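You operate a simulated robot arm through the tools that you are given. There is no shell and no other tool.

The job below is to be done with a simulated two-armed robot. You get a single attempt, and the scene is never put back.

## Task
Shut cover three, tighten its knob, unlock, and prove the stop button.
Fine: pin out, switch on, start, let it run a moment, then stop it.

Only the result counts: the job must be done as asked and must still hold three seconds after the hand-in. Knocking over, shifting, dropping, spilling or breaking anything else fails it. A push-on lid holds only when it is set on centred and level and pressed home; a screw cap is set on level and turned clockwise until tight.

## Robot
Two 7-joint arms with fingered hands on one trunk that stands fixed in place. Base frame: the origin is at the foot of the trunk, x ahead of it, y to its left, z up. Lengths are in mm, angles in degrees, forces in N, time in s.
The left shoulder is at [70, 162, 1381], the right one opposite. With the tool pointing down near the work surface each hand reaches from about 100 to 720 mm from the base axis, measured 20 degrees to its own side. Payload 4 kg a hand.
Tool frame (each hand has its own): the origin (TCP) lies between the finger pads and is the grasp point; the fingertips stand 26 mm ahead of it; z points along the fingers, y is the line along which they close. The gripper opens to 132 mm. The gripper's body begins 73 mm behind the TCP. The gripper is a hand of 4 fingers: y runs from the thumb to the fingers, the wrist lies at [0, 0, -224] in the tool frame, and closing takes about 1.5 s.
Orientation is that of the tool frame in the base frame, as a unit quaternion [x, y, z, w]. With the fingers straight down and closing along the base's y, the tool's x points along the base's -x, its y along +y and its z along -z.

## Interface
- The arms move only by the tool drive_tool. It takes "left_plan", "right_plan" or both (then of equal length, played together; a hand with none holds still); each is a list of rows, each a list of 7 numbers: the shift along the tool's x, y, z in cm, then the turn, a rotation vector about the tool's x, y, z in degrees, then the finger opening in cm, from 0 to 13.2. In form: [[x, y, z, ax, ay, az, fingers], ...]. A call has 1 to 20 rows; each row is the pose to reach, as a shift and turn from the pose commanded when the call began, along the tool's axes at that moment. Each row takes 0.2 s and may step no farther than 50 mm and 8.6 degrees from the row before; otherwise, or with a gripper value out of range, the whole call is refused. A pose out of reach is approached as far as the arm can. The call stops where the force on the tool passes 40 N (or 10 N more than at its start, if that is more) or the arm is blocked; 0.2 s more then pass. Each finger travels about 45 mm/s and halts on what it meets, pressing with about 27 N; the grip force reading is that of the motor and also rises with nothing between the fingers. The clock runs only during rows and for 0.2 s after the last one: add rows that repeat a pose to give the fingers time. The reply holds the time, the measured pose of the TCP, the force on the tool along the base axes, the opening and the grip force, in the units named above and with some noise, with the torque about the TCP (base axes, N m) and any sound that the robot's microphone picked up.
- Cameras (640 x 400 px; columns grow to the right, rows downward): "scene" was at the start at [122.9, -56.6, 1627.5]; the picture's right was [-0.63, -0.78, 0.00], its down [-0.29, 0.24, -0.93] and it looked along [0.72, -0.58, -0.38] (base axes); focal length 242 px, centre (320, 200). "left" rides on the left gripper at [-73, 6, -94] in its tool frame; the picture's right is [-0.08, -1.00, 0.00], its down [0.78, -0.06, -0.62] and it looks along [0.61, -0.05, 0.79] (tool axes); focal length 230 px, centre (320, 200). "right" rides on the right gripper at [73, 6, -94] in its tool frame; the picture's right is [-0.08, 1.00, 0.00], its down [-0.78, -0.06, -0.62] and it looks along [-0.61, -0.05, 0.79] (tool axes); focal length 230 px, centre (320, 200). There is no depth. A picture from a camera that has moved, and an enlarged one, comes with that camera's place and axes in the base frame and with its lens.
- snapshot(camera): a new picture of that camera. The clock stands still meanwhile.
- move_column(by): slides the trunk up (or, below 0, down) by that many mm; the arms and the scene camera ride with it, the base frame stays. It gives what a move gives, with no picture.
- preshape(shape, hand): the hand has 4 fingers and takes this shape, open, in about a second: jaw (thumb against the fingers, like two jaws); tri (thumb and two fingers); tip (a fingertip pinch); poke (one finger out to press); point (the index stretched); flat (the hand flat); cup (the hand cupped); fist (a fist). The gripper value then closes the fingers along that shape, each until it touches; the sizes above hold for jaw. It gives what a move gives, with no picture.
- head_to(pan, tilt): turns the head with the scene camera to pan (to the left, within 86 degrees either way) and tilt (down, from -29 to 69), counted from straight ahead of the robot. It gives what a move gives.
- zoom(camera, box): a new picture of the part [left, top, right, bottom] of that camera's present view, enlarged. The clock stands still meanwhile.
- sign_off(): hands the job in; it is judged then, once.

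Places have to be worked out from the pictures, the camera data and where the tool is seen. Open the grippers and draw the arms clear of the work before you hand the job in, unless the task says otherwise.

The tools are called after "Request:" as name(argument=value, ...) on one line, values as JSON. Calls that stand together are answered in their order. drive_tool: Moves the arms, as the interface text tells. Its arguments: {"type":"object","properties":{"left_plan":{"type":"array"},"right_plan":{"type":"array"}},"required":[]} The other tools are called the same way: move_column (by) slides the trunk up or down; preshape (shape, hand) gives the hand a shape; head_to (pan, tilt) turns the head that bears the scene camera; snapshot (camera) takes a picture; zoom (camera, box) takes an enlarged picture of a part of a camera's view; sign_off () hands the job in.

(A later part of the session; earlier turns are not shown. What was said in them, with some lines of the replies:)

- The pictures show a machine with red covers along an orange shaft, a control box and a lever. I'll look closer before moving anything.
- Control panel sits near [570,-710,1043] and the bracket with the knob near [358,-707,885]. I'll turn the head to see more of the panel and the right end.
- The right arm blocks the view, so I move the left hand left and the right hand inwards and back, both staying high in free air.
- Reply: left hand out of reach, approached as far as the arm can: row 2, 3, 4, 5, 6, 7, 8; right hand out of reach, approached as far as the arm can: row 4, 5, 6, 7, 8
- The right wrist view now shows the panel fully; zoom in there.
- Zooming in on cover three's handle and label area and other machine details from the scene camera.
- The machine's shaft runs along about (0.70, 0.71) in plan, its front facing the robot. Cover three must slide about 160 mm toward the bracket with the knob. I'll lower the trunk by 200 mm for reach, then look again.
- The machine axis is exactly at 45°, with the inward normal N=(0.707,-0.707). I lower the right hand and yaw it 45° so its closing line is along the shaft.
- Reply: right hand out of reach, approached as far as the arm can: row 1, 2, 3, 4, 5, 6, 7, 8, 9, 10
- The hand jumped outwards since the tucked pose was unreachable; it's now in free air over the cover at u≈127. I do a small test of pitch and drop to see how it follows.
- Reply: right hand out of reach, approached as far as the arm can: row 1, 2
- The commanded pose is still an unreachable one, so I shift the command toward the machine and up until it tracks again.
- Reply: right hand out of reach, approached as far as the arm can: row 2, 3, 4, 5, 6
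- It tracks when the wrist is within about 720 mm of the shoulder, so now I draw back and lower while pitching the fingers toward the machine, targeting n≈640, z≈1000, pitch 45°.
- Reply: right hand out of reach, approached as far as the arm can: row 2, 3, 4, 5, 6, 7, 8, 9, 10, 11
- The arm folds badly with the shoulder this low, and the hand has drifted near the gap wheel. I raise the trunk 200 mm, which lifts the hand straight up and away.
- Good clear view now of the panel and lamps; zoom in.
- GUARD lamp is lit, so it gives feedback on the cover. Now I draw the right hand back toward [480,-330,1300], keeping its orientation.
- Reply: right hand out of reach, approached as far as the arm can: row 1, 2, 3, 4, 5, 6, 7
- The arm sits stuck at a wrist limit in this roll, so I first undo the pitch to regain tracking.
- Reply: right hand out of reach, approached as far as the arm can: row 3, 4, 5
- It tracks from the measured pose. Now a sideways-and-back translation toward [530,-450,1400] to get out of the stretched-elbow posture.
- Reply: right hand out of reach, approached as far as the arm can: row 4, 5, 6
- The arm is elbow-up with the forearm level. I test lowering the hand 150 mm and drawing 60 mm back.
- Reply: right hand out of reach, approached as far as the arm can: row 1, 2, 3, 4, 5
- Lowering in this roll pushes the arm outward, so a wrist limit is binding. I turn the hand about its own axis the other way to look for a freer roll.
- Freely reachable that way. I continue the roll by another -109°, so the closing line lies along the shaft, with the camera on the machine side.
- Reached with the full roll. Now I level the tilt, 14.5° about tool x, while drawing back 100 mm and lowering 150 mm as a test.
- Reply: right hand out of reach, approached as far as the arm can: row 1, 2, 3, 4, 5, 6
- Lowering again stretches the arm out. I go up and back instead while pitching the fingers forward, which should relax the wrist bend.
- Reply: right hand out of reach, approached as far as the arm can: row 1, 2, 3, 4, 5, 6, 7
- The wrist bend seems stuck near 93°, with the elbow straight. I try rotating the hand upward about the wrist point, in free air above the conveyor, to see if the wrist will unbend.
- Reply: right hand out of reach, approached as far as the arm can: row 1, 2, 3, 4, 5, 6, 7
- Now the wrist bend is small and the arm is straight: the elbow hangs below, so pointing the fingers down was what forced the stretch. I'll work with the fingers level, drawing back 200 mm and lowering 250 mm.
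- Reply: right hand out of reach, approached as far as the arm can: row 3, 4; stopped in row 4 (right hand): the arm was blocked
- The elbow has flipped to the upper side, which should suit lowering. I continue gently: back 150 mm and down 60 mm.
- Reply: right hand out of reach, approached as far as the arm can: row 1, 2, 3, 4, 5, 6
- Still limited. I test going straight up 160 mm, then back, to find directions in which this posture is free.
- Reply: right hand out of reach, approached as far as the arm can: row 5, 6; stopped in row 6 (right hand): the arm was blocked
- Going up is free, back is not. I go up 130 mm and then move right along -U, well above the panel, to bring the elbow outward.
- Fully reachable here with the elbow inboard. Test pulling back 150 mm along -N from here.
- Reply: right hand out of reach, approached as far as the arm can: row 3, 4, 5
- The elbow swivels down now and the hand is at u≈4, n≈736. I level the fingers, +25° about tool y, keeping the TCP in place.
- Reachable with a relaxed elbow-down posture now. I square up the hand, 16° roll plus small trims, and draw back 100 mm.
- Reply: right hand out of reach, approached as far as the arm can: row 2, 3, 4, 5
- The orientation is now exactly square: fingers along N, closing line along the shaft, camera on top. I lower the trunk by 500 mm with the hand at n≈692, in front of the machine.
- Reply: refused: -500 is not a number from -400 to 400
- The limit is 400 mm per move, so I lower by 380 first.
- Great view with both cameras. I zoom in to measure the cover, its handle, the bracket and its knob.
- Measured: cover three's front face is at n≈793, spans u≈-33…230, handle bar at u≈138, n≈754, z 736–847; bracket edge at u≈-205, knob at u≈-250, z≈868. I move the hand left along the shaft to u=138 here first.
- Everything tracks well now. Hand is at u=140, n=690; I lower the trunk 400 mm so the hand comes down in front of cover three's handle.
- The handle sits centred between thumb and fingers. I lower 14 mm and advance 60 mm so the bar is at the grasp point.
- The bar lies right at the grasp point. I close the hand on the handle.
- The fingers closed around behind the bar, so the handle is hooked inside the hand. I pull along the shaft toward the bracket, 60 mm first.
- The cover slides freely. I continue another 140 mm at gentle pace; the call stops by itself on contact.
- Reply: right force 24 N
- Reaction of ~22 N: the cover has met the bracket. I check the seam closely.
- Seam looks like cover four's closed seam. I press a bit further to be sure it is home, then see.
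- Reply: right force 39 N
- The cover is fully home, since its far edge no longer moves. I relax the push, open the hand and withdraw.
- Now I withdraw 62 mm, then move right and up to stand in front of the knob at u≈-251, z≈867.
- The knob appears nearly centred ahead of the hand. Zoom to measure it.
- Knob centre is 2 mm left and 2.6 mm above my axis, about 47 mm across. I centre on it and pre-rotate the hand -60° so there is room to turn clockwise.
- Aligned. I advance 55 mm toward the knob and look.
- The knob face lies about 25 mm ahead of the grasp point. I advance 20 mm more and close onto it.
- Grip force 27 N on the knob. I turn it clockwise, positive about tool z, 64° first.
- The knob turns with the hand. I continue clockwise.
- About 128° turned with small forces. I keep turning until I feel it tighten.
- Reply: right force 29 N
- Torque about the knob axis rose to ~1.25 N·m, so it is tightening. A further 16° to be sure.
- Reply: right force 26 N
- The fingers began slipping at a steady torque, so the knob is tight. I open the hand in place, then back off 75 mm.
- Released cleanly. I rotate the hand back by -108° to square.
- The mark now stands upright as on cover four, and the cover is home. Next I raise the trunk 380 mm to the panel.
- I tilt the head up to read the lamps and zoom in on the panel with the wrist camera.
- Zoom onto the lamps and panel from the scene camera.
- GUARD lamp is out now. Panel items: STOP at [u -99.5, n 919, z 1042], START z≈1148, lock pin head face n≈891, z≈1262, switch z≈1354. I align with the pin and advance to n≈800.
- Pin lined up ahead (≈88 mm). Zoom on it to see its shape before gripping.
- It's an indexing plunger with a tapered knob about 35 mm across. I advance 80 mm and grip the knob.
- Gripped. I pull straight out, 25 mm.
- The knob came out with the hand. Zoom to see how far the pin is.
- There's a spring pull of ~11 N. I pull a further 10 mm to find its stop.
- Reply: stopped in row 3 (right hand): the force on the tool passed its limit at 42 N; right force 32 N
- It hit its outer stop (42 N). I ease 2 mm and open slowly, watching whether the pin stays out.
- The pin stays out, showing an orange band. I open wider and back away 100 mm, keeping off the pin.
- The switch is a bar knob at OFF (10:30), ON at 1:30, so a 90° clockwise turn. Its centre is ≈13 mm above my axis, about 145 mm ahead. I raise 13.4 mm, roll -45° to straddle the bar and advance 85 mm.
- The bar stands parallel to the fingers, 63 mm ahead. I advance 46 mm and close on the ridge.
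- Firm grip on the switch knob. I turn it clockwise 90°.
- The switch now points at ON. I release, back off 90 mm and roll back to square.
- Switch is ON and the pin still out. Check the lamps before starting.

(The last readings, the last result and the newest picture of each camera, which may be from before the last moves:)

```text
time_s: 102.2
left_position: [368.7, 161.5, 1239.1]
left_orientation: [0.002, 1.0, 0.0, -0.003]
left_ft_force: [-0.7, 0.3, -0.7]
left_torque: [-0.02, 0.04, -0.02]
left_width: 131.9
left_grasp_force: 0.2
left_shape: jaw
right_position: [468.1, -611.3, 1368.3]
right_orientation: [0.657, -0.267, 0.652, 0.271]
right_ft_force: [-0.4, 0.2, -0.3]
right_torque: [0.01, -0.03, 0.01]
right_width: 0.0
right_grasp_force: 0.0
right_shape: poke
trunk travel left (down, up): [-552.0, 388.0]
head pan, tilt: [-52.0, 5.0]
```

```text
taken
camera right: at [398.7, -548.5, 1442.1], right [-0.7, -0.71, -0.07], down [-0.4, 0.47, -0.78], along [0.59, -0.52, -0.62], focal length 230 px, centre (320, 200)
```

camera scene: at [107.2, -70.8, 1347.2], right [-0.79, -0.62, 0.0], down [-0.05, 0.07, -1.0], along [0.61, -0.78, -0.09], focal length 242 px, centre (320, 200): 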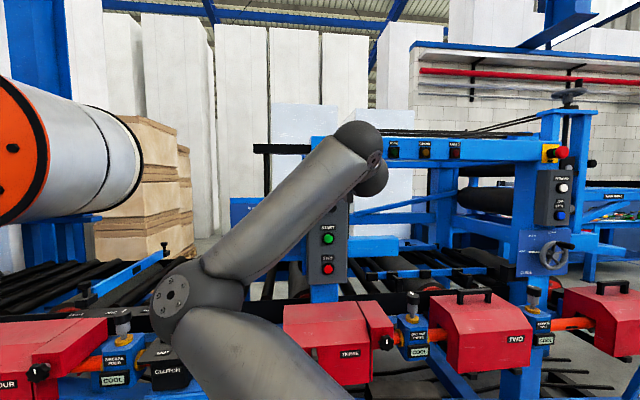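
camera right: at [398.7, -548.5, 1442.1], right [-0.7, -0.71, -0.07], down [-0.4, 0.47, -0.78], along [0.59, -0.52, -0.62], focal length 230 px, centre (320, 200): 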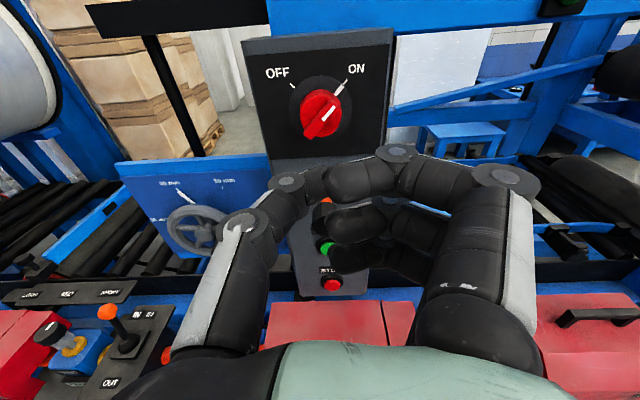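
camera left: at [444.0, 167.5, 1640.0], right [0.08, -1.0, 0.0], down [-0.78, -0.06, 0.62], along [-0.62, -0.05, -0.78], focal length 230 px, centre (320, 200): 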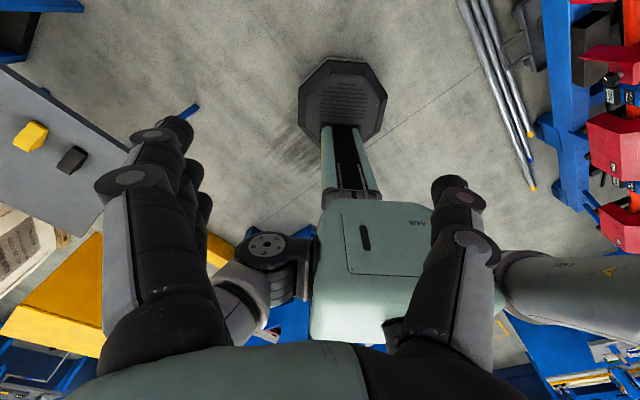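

All three lamps dark and no fault. I compare the "point" shape, as the poke finger isn't clearly visible.

Request:
preshape(shape="point", hand="right")

Request:
snapshot(camera="right")

Request:
snapshot(camera="scene")

```text
time_s: 103.1
left_position: [368.6, 161.5, 1238.6]
left_orientation: [0.001, 1.0, -0.001, -0.003]
left_ft_force: [0.7, 0.1, -0.8]
left_torque: [0.0, 0.04, -0.01]
left_width: 131.9
left_grasp_force: 0.0
left_shape: jaw
right_position: [468.4, -610.3, 1367.5]
right_orientation: [0.656, -0.267, 0.652, 0.27]
right_ft_force: [-0.2, -1.3, -0.2]
right_torque: [0.01, 0.01, 0.0]
right_width: 126.0
right_grasp_force: 0.0
right_shape: point
trunk travel left (down, up): [-552.0, 388.0]
head pan, tilt: [-52.0, 5.0]
```

```text
taken
camera right: at [398.7, -548.5, 1442.1], right [-0.7, -0.71, -0.07], down [-0.4, 0.47, -0.78], along [0.59, -0.52, -0.62], focal length 230 px, centre (320, 200)
```

right: 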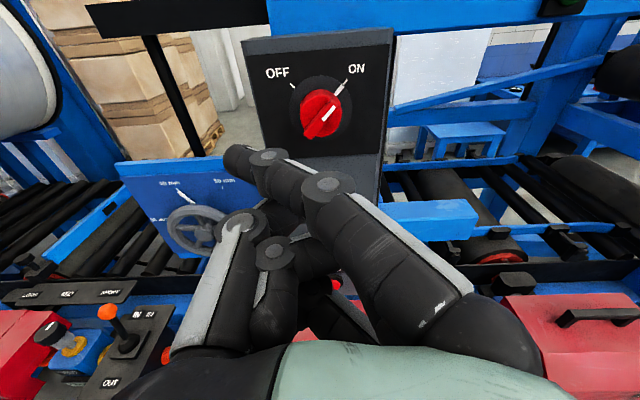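

```text
taken
camera scene: at [107.0, -70.9, 1347.3], right [-0.79, -0.62, 0.0], down [-0.05, 0.07, -1.0], along [0.61, -0.78, -0.09], focal length 242 px, centre (320, 200)
```

scene: 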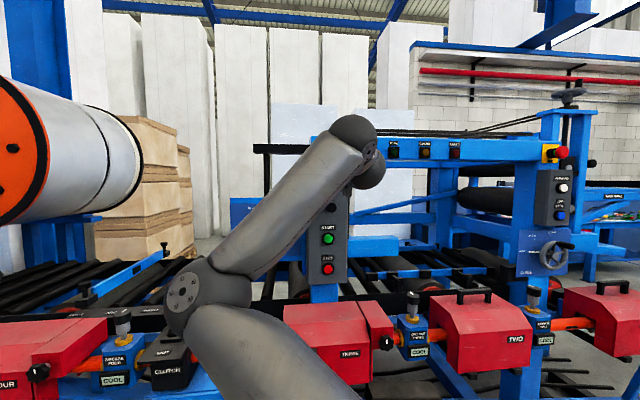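

The stretched index points off-axis here. I go back to "poke" and give it time at full opening value to see the final shape.

Request:
preshape(shape="poke", hand="right")

Request:
drive_tool(right_plan=[[0, 0, 0, 0, 0, 0, 0], [0, 0, 0, 0, 0, 0, 0], [0, 0, 0, 0, 0, 0, 0], [0, 0, 0, 0, 0, 0, 0], [0, 0, 0, 0, 0, 0, 0]])

Request:
snapshot(camera="right")

Request:
drive_tool(right_plan=[[0, 0, 0, 0, 0, 0, 13], [0, 0, 0, 0, 0, 0, 13], [0, 0, 0, 0, 0, 0, 13], [0, 0, 0, 0, 0, 0, 13], [0, 0, 0, 0, 0, 0, 13]])

Request:
snapshot(camera="right")

```text
time_s: 104.0
left_position: [369.8, 161.3, 1239.3]
left_orientation: [0.0, 1.0, 0.0, -0.002]
left_ft_force: [-0.1, -0.9, 1.0]
left_torque: [0.02, -0.03, 0.02]
left_width: 131.8
left_grasp_force: 0.1
left_shape: jaw
right_position: [468.1, -609.3, 1368.5]
right_orientation: [0.657, -0.266, 0.652, 0.27]
right_ft_force: [-0.2, 0.0, -0.1]
right_torque: [0.02, 0.0, -0.01]
right_width: 0.0
right_grasp_force: 0.1
right_shape: poke
trunk travel left (down, up): [-552.0, 388.0]
head pan, tilt: [-52.0, 5.0]
```

```text
time_s: 105.2
left_position: [370.2, 160.1, 1239.3]
left_orientation: [0.0, 1.0, 0.001, -0.002]
left_ft_force: [-0.1, 0.2, 0.1]
left_torque: [-0.04, 0.01, -0.03]
left_width: 131.7
left_grasp_force: 0.1
left_shape: jaw
right_position: [469.0, -610.7, 1368.5]
right_orientation: [0.657, -0.267, 0.652, 0.27]
right_ft_force: [0.5, -0.4, 0.1]
right_torque: [-0.01, 0.0, 0.0]
right_width: 0.0
right_grasp_force: 0.0
right_shape: poke
trunk travel left (down, up): [-552.0, 388.0]
head pan, tilt: [-52.0, 5.0]
```

```text
taken
camera right: at [398.7, -548.5, 1442.1], right [-0.7, -0.71, -0.07], down [-0.4, 0.47, -0.78], along [0.59, -0.52, -0.62], focal length 230 px, centre (320, 200)
```

right: 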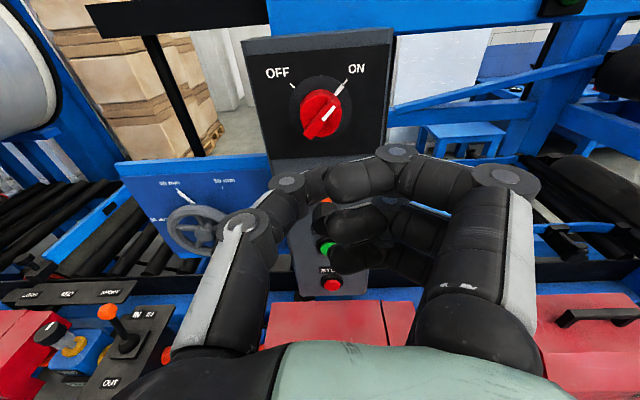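

```text
time_s: 106.4
left_position: [370.0, 161.3, 1238.8]
left_orientation: [0.001, 1.0, 0.0, -0.002]
left_ft_force: [0.2, 0.2, -0.5]
left_torque: [0.0, 0.02, -0.02]
left_width: 132.1
left_grasp_force: 0.0
left_shape: jaw
right_position: [468.5, -610.5, 1368.8]
right_orientation: [0.656, -0.267, 0.652, 0.27]
right_ft_force: [-0.2, -0.1, 0.0]
right_torque: [-0.03, 0.02, -0.01]
right_width: 0.0
right_grasp_force: 0.0
right_shape: poke
trunk travel left (down, up): [-552.0, 388.0]
head pan, tilt: [-52.0, 5.0]
```

```text
taken
camera right: at [398.7, -548.5, 1442.1], right [-0.7, -0.71, -0.07], down [-0.4, 0.47, -0.78], along [0.59, -0.52, -0.62], focal length 230 px, centre (320, 200)
```

right: 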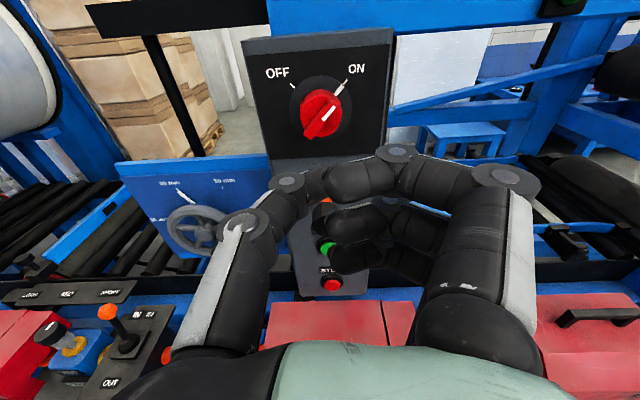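

Zoom on the hand to see which fingertip leads.

Request:
zoom(camera="right", box=[200, 130, 480, 300])

```text
2.29 times, centred on (340, 215) of right
camera zoom: at [398.7, -548.5, 1442.1], right [-0.7, -0.71, -0.07], down [-0.4, 0.47, -0.78], along [0.59, -0.52, -0.62], focal length 526 px, centre (274, 166)
```

zoom: 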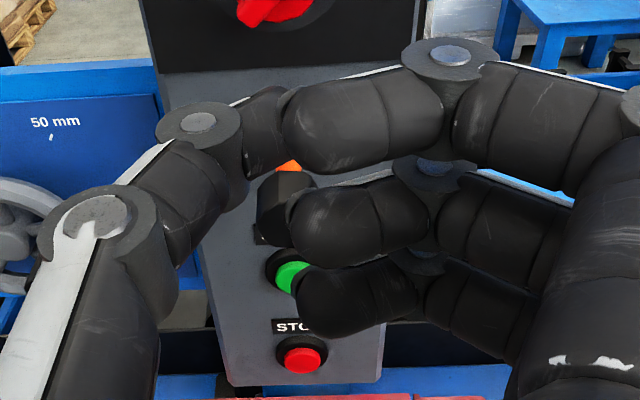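

Poke's leading part is unclear. I try the "tip" pinch shape, closed, to get one well-defined leading point.

Request:
preshape(shape="tip", hand="right")

Request:
drive_tool(right_plan=[[0, 0, 0, 0, 0, 0, 0], [0, 0, 0, 0, 0, 0, 0], [0, 0, 0, 0, 0, 0, 0], [0, 0, 0, 0, 0, 0, 0], [0, 0, 0, 0, 0, 0, 0], [0, 0, 0, 0, 0, 0, 0], [0, 0, 0, 0, 0, 0, 0]])

Request:
zoom(camera="right", box=[160, 100, 560, 350])

```text
time_s: 107.3
left_position: [369.0, 160.0, 1239.1]
left_orientation: [0.001, 1.0, 0.0, -0.002]
left_ft_force: [-0.3, 0.8, -0.3]
left_torque: [0.02, -0.02, -0.01]
left_width: 131.9
left_grasp_force: 0.0
left_shape: jaw
right_position: [469.1, -611.3, 1368.2]
right_orientation: [0.657, -0.266, 0.651, 0.27]
right_ft_force: [0.2, 0.0, 0.1]
right_torque: [0.0, -0.04, 0.0]
right_width: 131.8
right_grasp_force: 0.0
right_shape: tip
trunk travel left (down, up): [-552.0, 388.0]
head pan, tilt: [-52.0, 5.0]
```

```text
time_s: 108.9
left_position: [368.8, 161.1, 1239.4]
left_orientation: [0.001, 1.0, 0.001, -0.001]
left_ft_force: [-0.4, -0.5, 0.0]
left_torque: [-0.01, 0.0, -0.02]
left_width: 132.1
left_grasp_force: 0.1
left_shape: jaw
right_position: [469.0, -610.7, 1368.1]
right_orientation: [0.657, -0.266, 0.652, 0.27]
right_ft_force: [-0.8, -1.0, 0.8]
right_torque: [0.0, 0.0, 0.02]
right_width: 0.1
right_grasp_force: 0.0
right_shape: tip
trunk travel left (down, up): [-552.0, 388.0]
head pan, tilt: [-52.0, 5.0]
```

```text
1.60 times, centred on (360, 225) of right
camera zoom: at [398.7, -548.5, 1442.1], right [-0.7, -0.71, -0.07], down [-0.4, 0.47, -0.78], along [0.59, -0.52, -0.62], focal length 368 px, centre (256, 160)
```

zoom: 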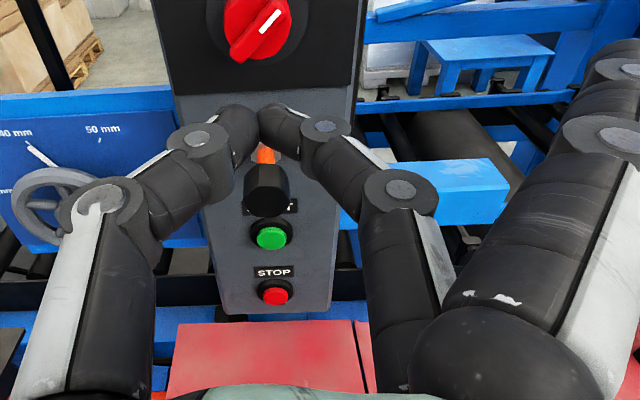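

The pinch gives a clean leading point on the axis. I check where the two spare fingers are.

Request:
snapshot(camera="right")

```text
taken
camera right: at [398.7, -548.5, 1442.1], right [-0.7, -0.71, -0.07], down [-0.4, 0.47, -0.78], along [0.59, -0.52, -0.62], focal length 230 px, centre (320, 200)
```

right: 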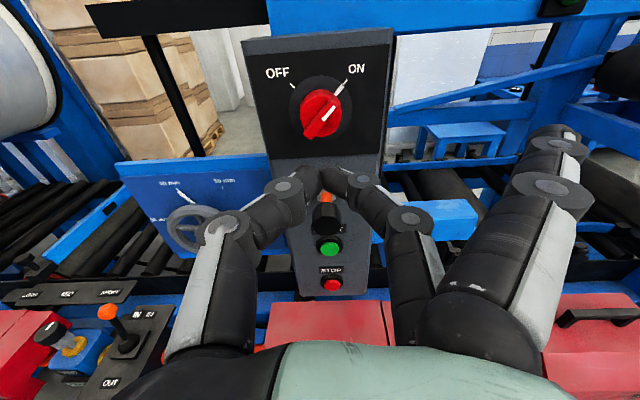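

The pinched tip is about 28 mm ahead on the axis; spare fingers splay right of the panel. I lower the trunk 220 mm to bring the tip level with START.

Request:
move_column(by=-220)

Request:
snapshot(camera="right")

Request:
snapshot(camera="scene")

```text
time_s: 111.2
left_position: [369.2, 161.1, 1019.2]
left_orientation: [0.0, 1.0, 0.0, -0.002]
left_ft_force: [-0.7, 0.5, -0.6]
left_torque: [0.02, -0.04, -0.01]
left_width: 131.7
left_grasp_force: 0.2
left_shape: jaw
right_position: [467.9, -611.1, 1148.2]
right_orientation: [0.657, -0.266, 0.652, 0.27]
right_ft_force: [0.2, -0.2, 0.1]
right_torque: [-0.03, 0.03, 0.01]
right_width: 0.0
right_grasp_force: 27.1
right_shape: tip
trunk travel left (down, up): [-332.0, 608.0]
head pan, tilt: [-52.0, 5.0]
```

```text
taken
camera right: at [398.5, -548.5, 1222.2], right [-0.7, -0.71, -0.07], down [-0.4, 0.47, -0.78], along [0.59, -0.52, -0.62], focal length 230 px, centre (320, 200)
```

right: 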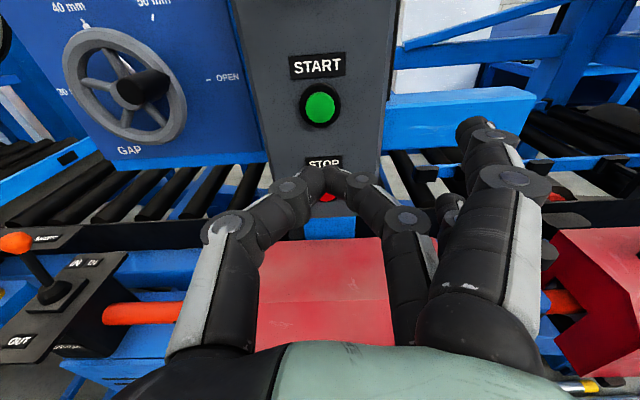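

```text
taken
camera scene: at [106.8, -70.8, 1127.3], right [-0.79, -0.62, 0.0], down [-0.05, 0.07, -1.0], along [0.61, -0.78, -0.09], focal length 242 px, centre (320, 200)
```

scene: 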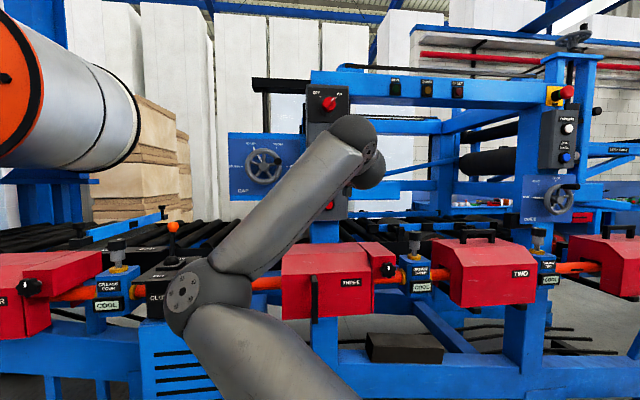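

START is 2 mm above the tip line. I raise 2 mm and advance 115 mm, stopping short of the button.

Request:
drive_tool(right_plan=[[0.2, 0, 3, 0, 0, 0, 0], [0.2, 0, 6, 0, 0, 0, 0], [0.2, 0, 9, 0, 0, 0, 0], [0.2, 0, 10.5, 0, 0, 0, 0], [0.2, 0, 11.5, 0, 0, 0, 0], [0.2, 0, 11.5, 0, 0, 0, 0]])

Request:
snapshot(camera="right")

```text
time_s: 112.6
left_position: [370.1, 161.6, 1019.0]
left_orientation: [0.001, 1.0, 0.0, -0.002]
left_ft_force: [-0.2, 0.4, 0.1]
left_torque: [-0.01, -0.03, 0.04]
left_width: 131.8
left_grasp_force: 0.0
left_shape: jaw
right_position: [550.2, -692.3, 1150.8]
right_orientation: [0.657, -0.266, 0.652, 0.27]
right_ft_force: [-0.7, 0.2, -0.5]
right_torque: [0.0, 0.01, 0.0]
right_width: 0.0
right_grasp_force: 27.1
right_shape: tip
trunk travel left (down, up): [-332.0, 608.0]
head pan, tilt: [-52.0, 5.0]
```

```text
taken
camera right: at [480.8, -629.1, 1224.4], right [-0.7, -0.71, -0.07], down [-0.4, 0.47, -0.78], along [0.59, -0.52, -0.62], focal length 230 px, centre (320, 200)
```

right: 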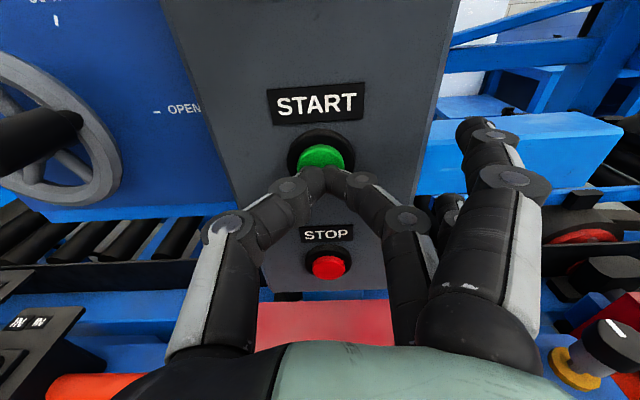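

The tip is just below the centre of START. I press in small steps with a 1 mm lift.

Request:
drive_tool(right_plan=[[0.1, 0, 0.4, 0, 0, 0, 0], [0.1, 0, 0.8, 0, 0, 0, 0], [0.1, 0, 1.1, 0, 0, 0, 0], [0.1, 0, 1.4, 0, 0, 0, 0], [0.1, 0, 1.6, 0, 0, 0, 0]])

Request:
snapshot(camera="right")

Request:
zoom(camera="scene", box=[300, 60, 480, 230])

```text
time_s: 113.8
left_position: [366.3, 164.4, 1019.8]
left_orientation: [0.001, 1.0, -0.002, -0.001]
left_ft_force: [0.6, 0.0, 0.7]
left_torque: [-0.01, 0.0, 0.02]
left_width: 132.0
left_grasp_force: 0.0
left_shape: jaw
right_position: [557.1, -698.5, 1157.5]
right_orientation: [0.653, -0.267, 0.655, 0.269]
right_ft_force: [-26.5, 26.8, -8.0]
right_torque: [0.31, 0.35, -0.12]
right_width: 0.0
right_grasp_force: 27.6
right_shape: tip
trunk travel left (down, up): [-332.0, 608.0]
head pan, tilt: [-52.0, 5.0]
heard: click
stopped in row 5 (right hand): the force on the tool passed its limit at 42 N (the readings are from after the stop); the commanded pose is now the measured one
```

```text
taken
camera right: at [486.0, -636.1, 1229.9], right [-0.7, -0.71, -0.08], down [-0.39, 0.47, -0.79], along [0.59, -0.52, -0.61], focal length 230 px, centre (320, 200)
```

right: 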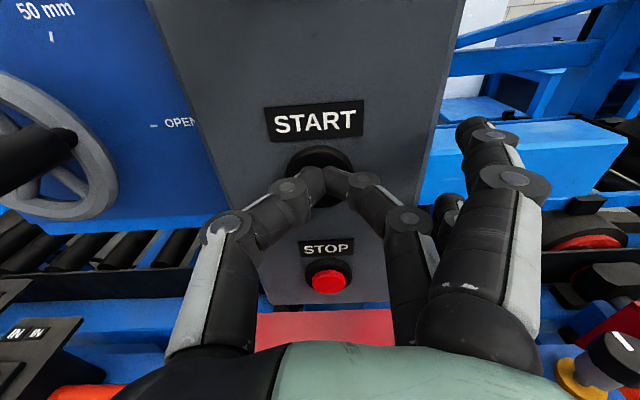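

```text
2.35 times, centred on (390, 145) of scene
camera zoom: at [103.2, -66.7, 1127.8], right [-0.79, -0.62, 0.0], down [-0.05, 0.07, -1.0], along [0.61, -0.79, -0.08], focal length 568 px, centre (155, 329)
```

zoom: 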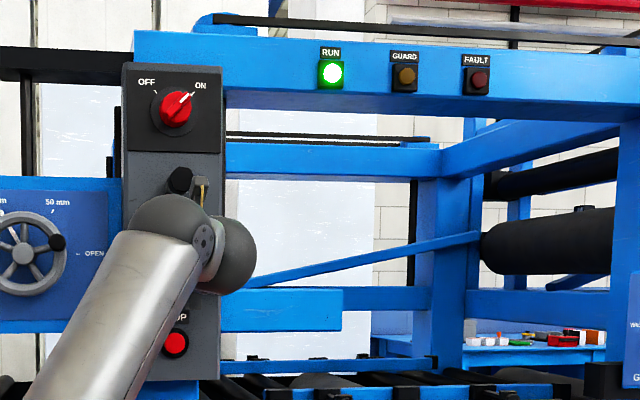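

Click heard and the RUN lamp is lit. I back off 50 mm and go down 115 mm toward STOP while it runs.

Request:
drive_tool(right_plan=[[0, 0, -2.5, 0, 0, 0, 0], [0, 0, -5, 0, 0, 0, 0], [-3.5, 0, -5, 0, 0, 0, 0], [-7, 0, -5, 0, 0, 0, 0], [-10, 0, -5, 0, 0, 0, 0], [-11.5, 0, -5, 0, 0, 0, 0], [-11.5, 0, -5, 0, 0, 0, 0]])

Request:
snapshot(camera="right")

Request:
zoom(camera="scene", box=[300, 60, 480, 230])

```text
time_s: 115.5
left_position: [370.9, 160.0, 1018.2]
left_orientation: [0.0, 1.0, 0.0, -0.003]
left_ft_force: [0.2, -0.6, 0.2]
left_torque: [-0.03, -0.03, -0.02]
left_width: 131.8
left_grasp_force: 0.1
left_shape: jaw
right_position: [525.4, -667.7, 1036.6]
right_orientation: [0.656, -0.267, 0.653, 0.269]
right_ft_force: [-0.4, -0.3, 0.3]
right_torque: [0.0, 0.01, -0.02]
right_width: 0.0
right_grasp_force: 27.2
right_shape: tip
trunk travel left (down, up): [-332.0, 608.0]
head pan, tilt: [-52.0, 5.0]
```

```text
taken
camera right: at [455.5, -605.3, 1109.3], right [-0.7, -0.71, -0.07], down [-0.4, 0.48, -0.78], along [0.59, -0.52, -0.62], focal length 230 px, centre (320, 200)
```

right: 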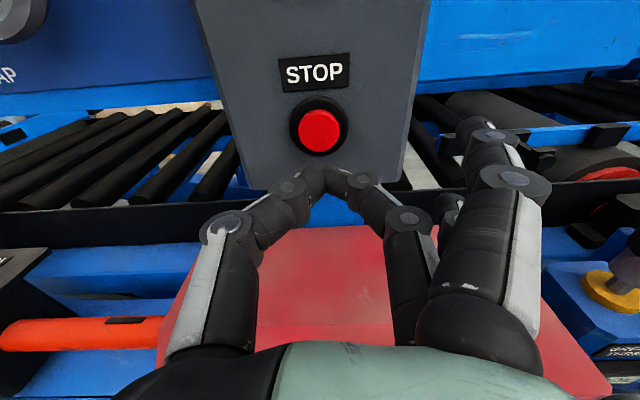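

```text
2.35 times, centred on (390, 145) of scene
camera zoom: at [107.0, -70.8, 1127.3], right [-0.79, -0.62, 0.0], down [-0.05, 0.07, -1.0], along [0.61, -0.78, -0.09], focal length 568 px, centre (155, 329)
```

zoom: 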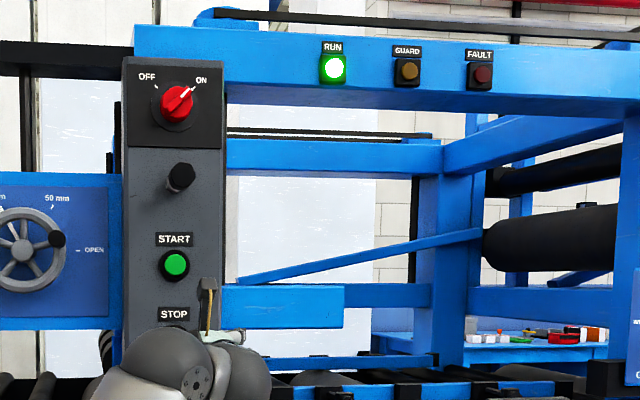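

RUN is still lit. STOP is 6 mm above the tip line and 74 mm ahead; I let it run a couple of seconds while aligning, then press STOP.

Request:
drive_tool(right_plan=[[0.6, 0, 0, 0, 0, 0, 0], [0.6, 0, 0, 0, 0, 0, 0], [0.6, 0, 0, 0, 0, 0, 0], [0.6, 0, 0, 0, 0, 0, 0], [0.6, 0, 0, 0, 0, 0, 0], [0.6, 0, 0, 0, 0, 0, 0], [0.6, 0, 0, 0, 0, 0, 0], [0.6, 0, 0, 0, 0, 0, 0], [0.6, 0, 1.5, 0, 0, 0, 0], [0.6, 0, 3, 0, 0, 0, 0], [0.6, 0, 3.6, 0, 0, 0, 0], [0.6, 0, 4, 0, 0, 0, 0], [0.6, 0, 4.3, 0, 0, 0, 0], [0.6, 0, 4.6, 0, 0, 0, 0], [0.6, 0, 4.9, 0, 0, 0, 0], [0.6, 0, 5.2, 0, 0, 0, 0]])

Request:
snapshot(camera="right")

Request:
zoom(camera="scene", box=[300, 60, 480, 230])

```text
time_s: 118.7
left_position: [366.9, 163.9, 1018.8]
left_orientation: [0.001, 1.0, -0.002, -0.001]
left_ft_force: [-0.2, -0.5, -0.7]
left_torque: [0.01, 0.02, 0.02]
left_width: 131.8
left_grasp_force: 0.1
left_shape: jaw
right_position: [555.7, -697.7, 1046.7]
right_orientation: [0.652, -0.269, 0.655, 0.27]
right_ft_force: [-25.6, 28.7, -9.2]
right_torque: [0.21, 0.27, 0.09]
right_width: 0.1
right_grasp_force: 26.8
right_shape: tip
trunk travel left (down, up): [-332.0, 608.0]
head pan, tilt: [-52.0, 5.0]
heard: click
stopped in row 16 (right hand): the force on the tool passed its limit at 44 N (the readings are from after the stop); the commanded pose is now the measured one
```

```text
taken
camera right: at [485.5, -636.9, 1120.1], right [-0.7, -0.71, -0.08], down [-0.39, 0.48, -0.79], along [0.59, -0.52, -0.61], focal length 230 px, centre (320, 200)
```

right: 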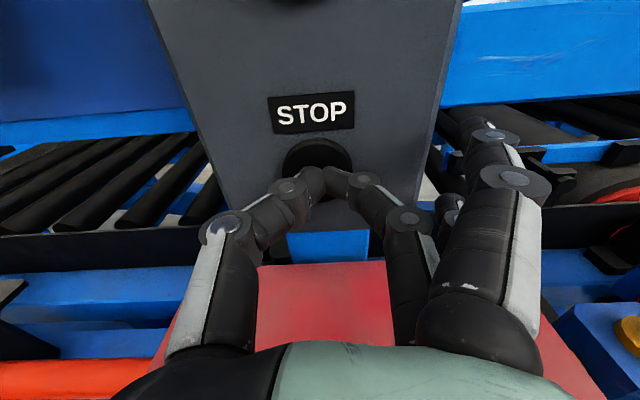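

```text
2.35 times, centred on (390, 145) of scene
camera zoom: at [103.5, -66.9, 1127.8], right [-0.79, -0.62, 0.0], down [-0.05, 0.07, -1.0], along [0.61, -0.79, -0.08], focal length 568 px, centre (155, 329)
```

zoom: 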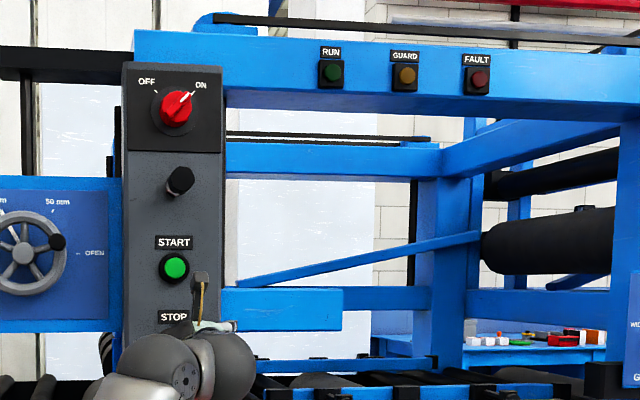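

Click, and the RUN lamp is out; no fault. I withdraw straight back 160 mm.

Request:
drive_tool(right_plan=[[0, 0, -2.5, 0, 0, 0, 0], [0, 0, -5.5, 0, 0, 0, 0], [0, 0, -8.5, 0, 0, 0, 0], [0, 0, -11.5, 0, 0, 0, 0], [0, 0, -14, 0, 0, 0, 0], [0, 0, -16, 0, 0, 0, 0], [0, 0, -16, 0, 0, 0, 0]])

Request:
preshape(shape="jaw", hand="right")

Request:
move_column(by=250)

Request:
snapshot(camera="scene")

Request:
snapshot(camera="right")

```text
time_s: 120.3
left_position: [370.3, 160.8, 1018.8]
left_orientation: [0.001, 1.0, -0.001, -0.003]
left_ft_force: [-0.7, -0.6, 0.0]
left_torque: [0.03, -0.01, -0.02]
left_width: 131.4
left_grasp_force: 0.0
left_shape: jaw
right_position: [446.6, -590.5, 1042.4]
right_orientation: [0.655, -0.269, 0.652, 0.269]
right_ft_force: [0.1, -0.8, 0.6]
right_torque: [0.01, 0.0, 0.01]
right_width: 0.0
right_grasp_force: 27.0
right_shape: tip
trunk travel left (down, up): [-332.0, 608.0]
head pan, tilt: [-52.0, 5.0]
```

```text
time_s: 121.2
left_position: [368.7, 161.1, 1018.8]
left_orientation: [0.001, 1.0, 0.0, -0.003]
left_ft_force: [-0.9, 0.1, -0.3]
left_torque: [-0.02, 0.01, 0.02]
left_width: 131.9
left_grasp_force: 0.1
left_shape: jaw
right_position: [445.8, -590.0, 1042.1]
right_orientation: [0.656, -0.269, 0.652, 0.27]
right_ft_force: [0.6, 0.4, 0.3]
right_torque: [-0.01, 0.0, -0.01]
right_width: 131.9
right_grasp_force: 0.1
right_shape: jaw
trunk travel left (down, up): [-332.0, 608.0]
head pan, tilt: [-52.0, 5.0]
```

```text
time_s: 123.8
left_position: [369.8, 160.6, 1269.0]
left_orientation: [0.001, 1.0, 0.0, -0.003]
left_ft_force: [-0.4, 0.1, 1.3]
left_torque: [0.04, -0.02, -0.04]
left_width: 131.8
left_grasp_force: 0.0
left_shape: jaw
right_position: [446.9, -589.3, 1292.4]
right_orientation: [0.655, -0.269, 0.652, 0.27]
right_ft_force: [-0.8, 0.0, -1.0]
right_torque: [0.0, -0.02, -0.02]
right_width: 131.8
right_grasp_force: 0.1
right_shape: jaw
trunk travel left (down, up): [-582.0, 358.0]
head pan, tilt: [-52.0, 5.0]
```

```text
taken
camera scene: at [107.1, -70.8, 1377.2], right [-0.79, -0.62, 0.0], down [-0.05, 0.07, -1.0], along [0.61, -0.78, -0.09], focal length 242 px, centre (320, 200)
```

scene: 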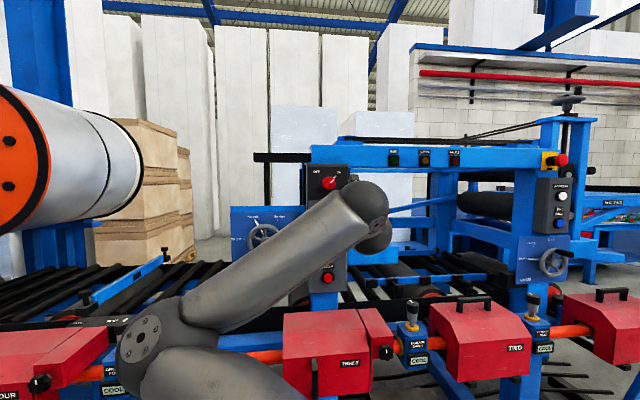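

```text
taken
camera right: at [376.0, -527.9, 1366.5], right [-0.7, -0.71, -0.07], down [-0.4, 0.48, -0.78], along [0.59, -0.52, -0.62], focal length 230 px, centre (320, 200)
```

right: 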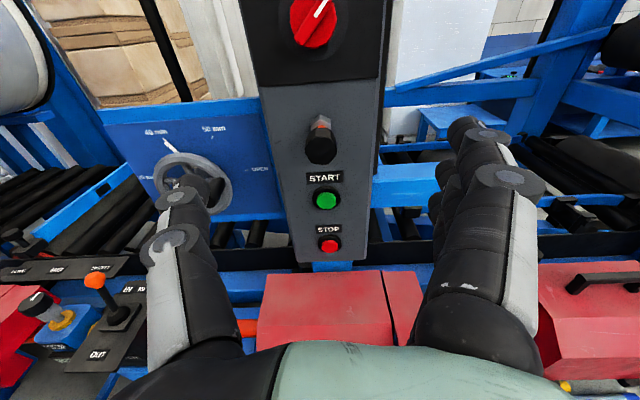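

I check the final states up close: lamps, pin, cover seam and knob.

Request:
zoom(camera="scene", box=[300, 130, 480, 230])

Request:
zoom(camera="scene", box=[270, 290, 440, 400])

Request:
zoom(camera="right", box=[240, 80, 400, 270])

```text
3.56 times, centred on (390, 180) of scene
camera zoom: at [107.1, -70.8, 1377.2], right [-0.79, -0.62, 0.0], down [-0.05, 0.07, -1.0], along [0.61, -0.78, -0.09], focal length 859 px, centre (71, 271)
```

zoom: 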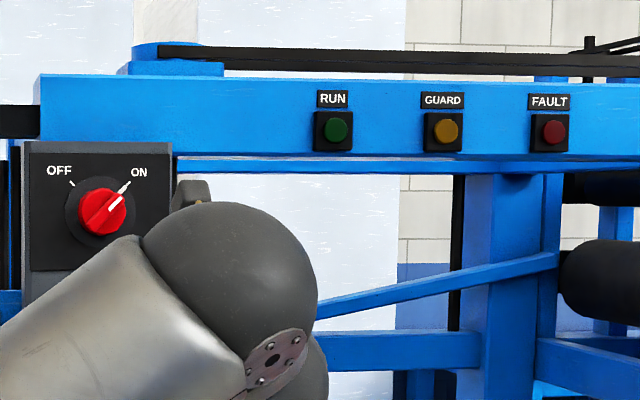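

```text
3.64 times, centred on (355, 345) of scene
camera zoom: at [107.1, -70.8, 1377.2], right [-0.79, -0.62, 0.0], down [-0.05, 0.07, -1.0], along [0.61, -0.78, -0.09], focal length 878 px, centre (193, -327)
```

zoom: 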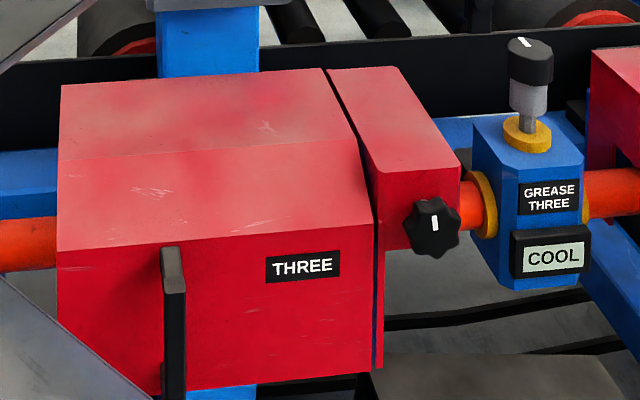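

```text
2.11 times, centred on (320, 175) of right
camera zoom: at [376.0, -527.9, 1366.5], right [-0.7, -0.71, -0.07], down [-0.4, 0.48, -0.78], along [0.59, -0.52, -0.62], focal length 484 px, centre (320, 253)
```

zoom: 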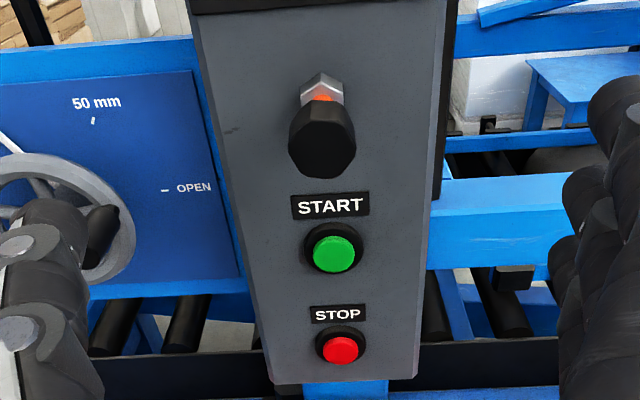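

Everything is as wanted: cover shut, knob tight, GUARD off, pin out, switch ON, RUN off after the stop. I draw the hand back another 50 mm before handing in.

Request:
drive_tool(right_plan=[[0, 0, -1.7, 0, 0, 0, 13.2], [0, 0, -3.4, 0, 0, 0, 13.2], [0, 0, -5, 0, 0, 0, 13.2], [0, 0, -5, 0, 0, 0, 13.2]])

```text
time_s: 124.8
left_position: [370.8, 160.3, 1269.3]
left_orientation: [0.001, 1.0, 0.0, -0.002]
left_ft_force: [-0.2, -0.8, -0.4]
left_torque: [0.0, 0.01, -0.02]
left_width: 132.0
left_grasp_force: 0.0
left_shape: jaw
right_position: [410.1, -555.1, 1293.2]
right_orientation: [0.656, -0.268, 0.652, 0.269]
right_ft_force: [0.3, -1.1, -0.1]
right_torque: [0.0, 0.01, 0.03]
right_width: 132.1
right_grasp_force: 0.1
right_shape: jaw
trunk travel left (down, up): [-582.0, 358.0]
head pan, tilt: [-52.0, 5.0]
```

Both hands are open and clear of the machine, so I hand the job in.

Request:
sign_off()

```text
The job is handed in.
```

I did the whole sequence and handed it in. I haven't seen the judging result.

- **Cover three:** I slid it along the shaft until it stopped against the bracket, and the seam looks like cover four's.
- **Knob:** I turned it clockwise until my fingers slipped at a steady torque of about 1.25 N·m. Its mark now stands upright, as on cover four. The GUARD lamp was out when I checked after this.
- **Pin and switch:** The lock pin is pulled out and stays out with its orange band showing. The switch is at ON.
- **Start and stop:** START clicked and the RUN lamp came on. I let it run about five seconds, then pressed STOP; it clicked and the RUN lamp went out. FAULT was dark whenever I checked.

Both hands are open and drawn back from the machine. Early on, the right arm wandered while I looked for a reachable pose, and the hand came close to the gap wheel. The only contact forces I saw were on the cover handle, knob, pin, switch and buttons. I left the pin out and the switch at ON, since you didn't ask for them to be put back.
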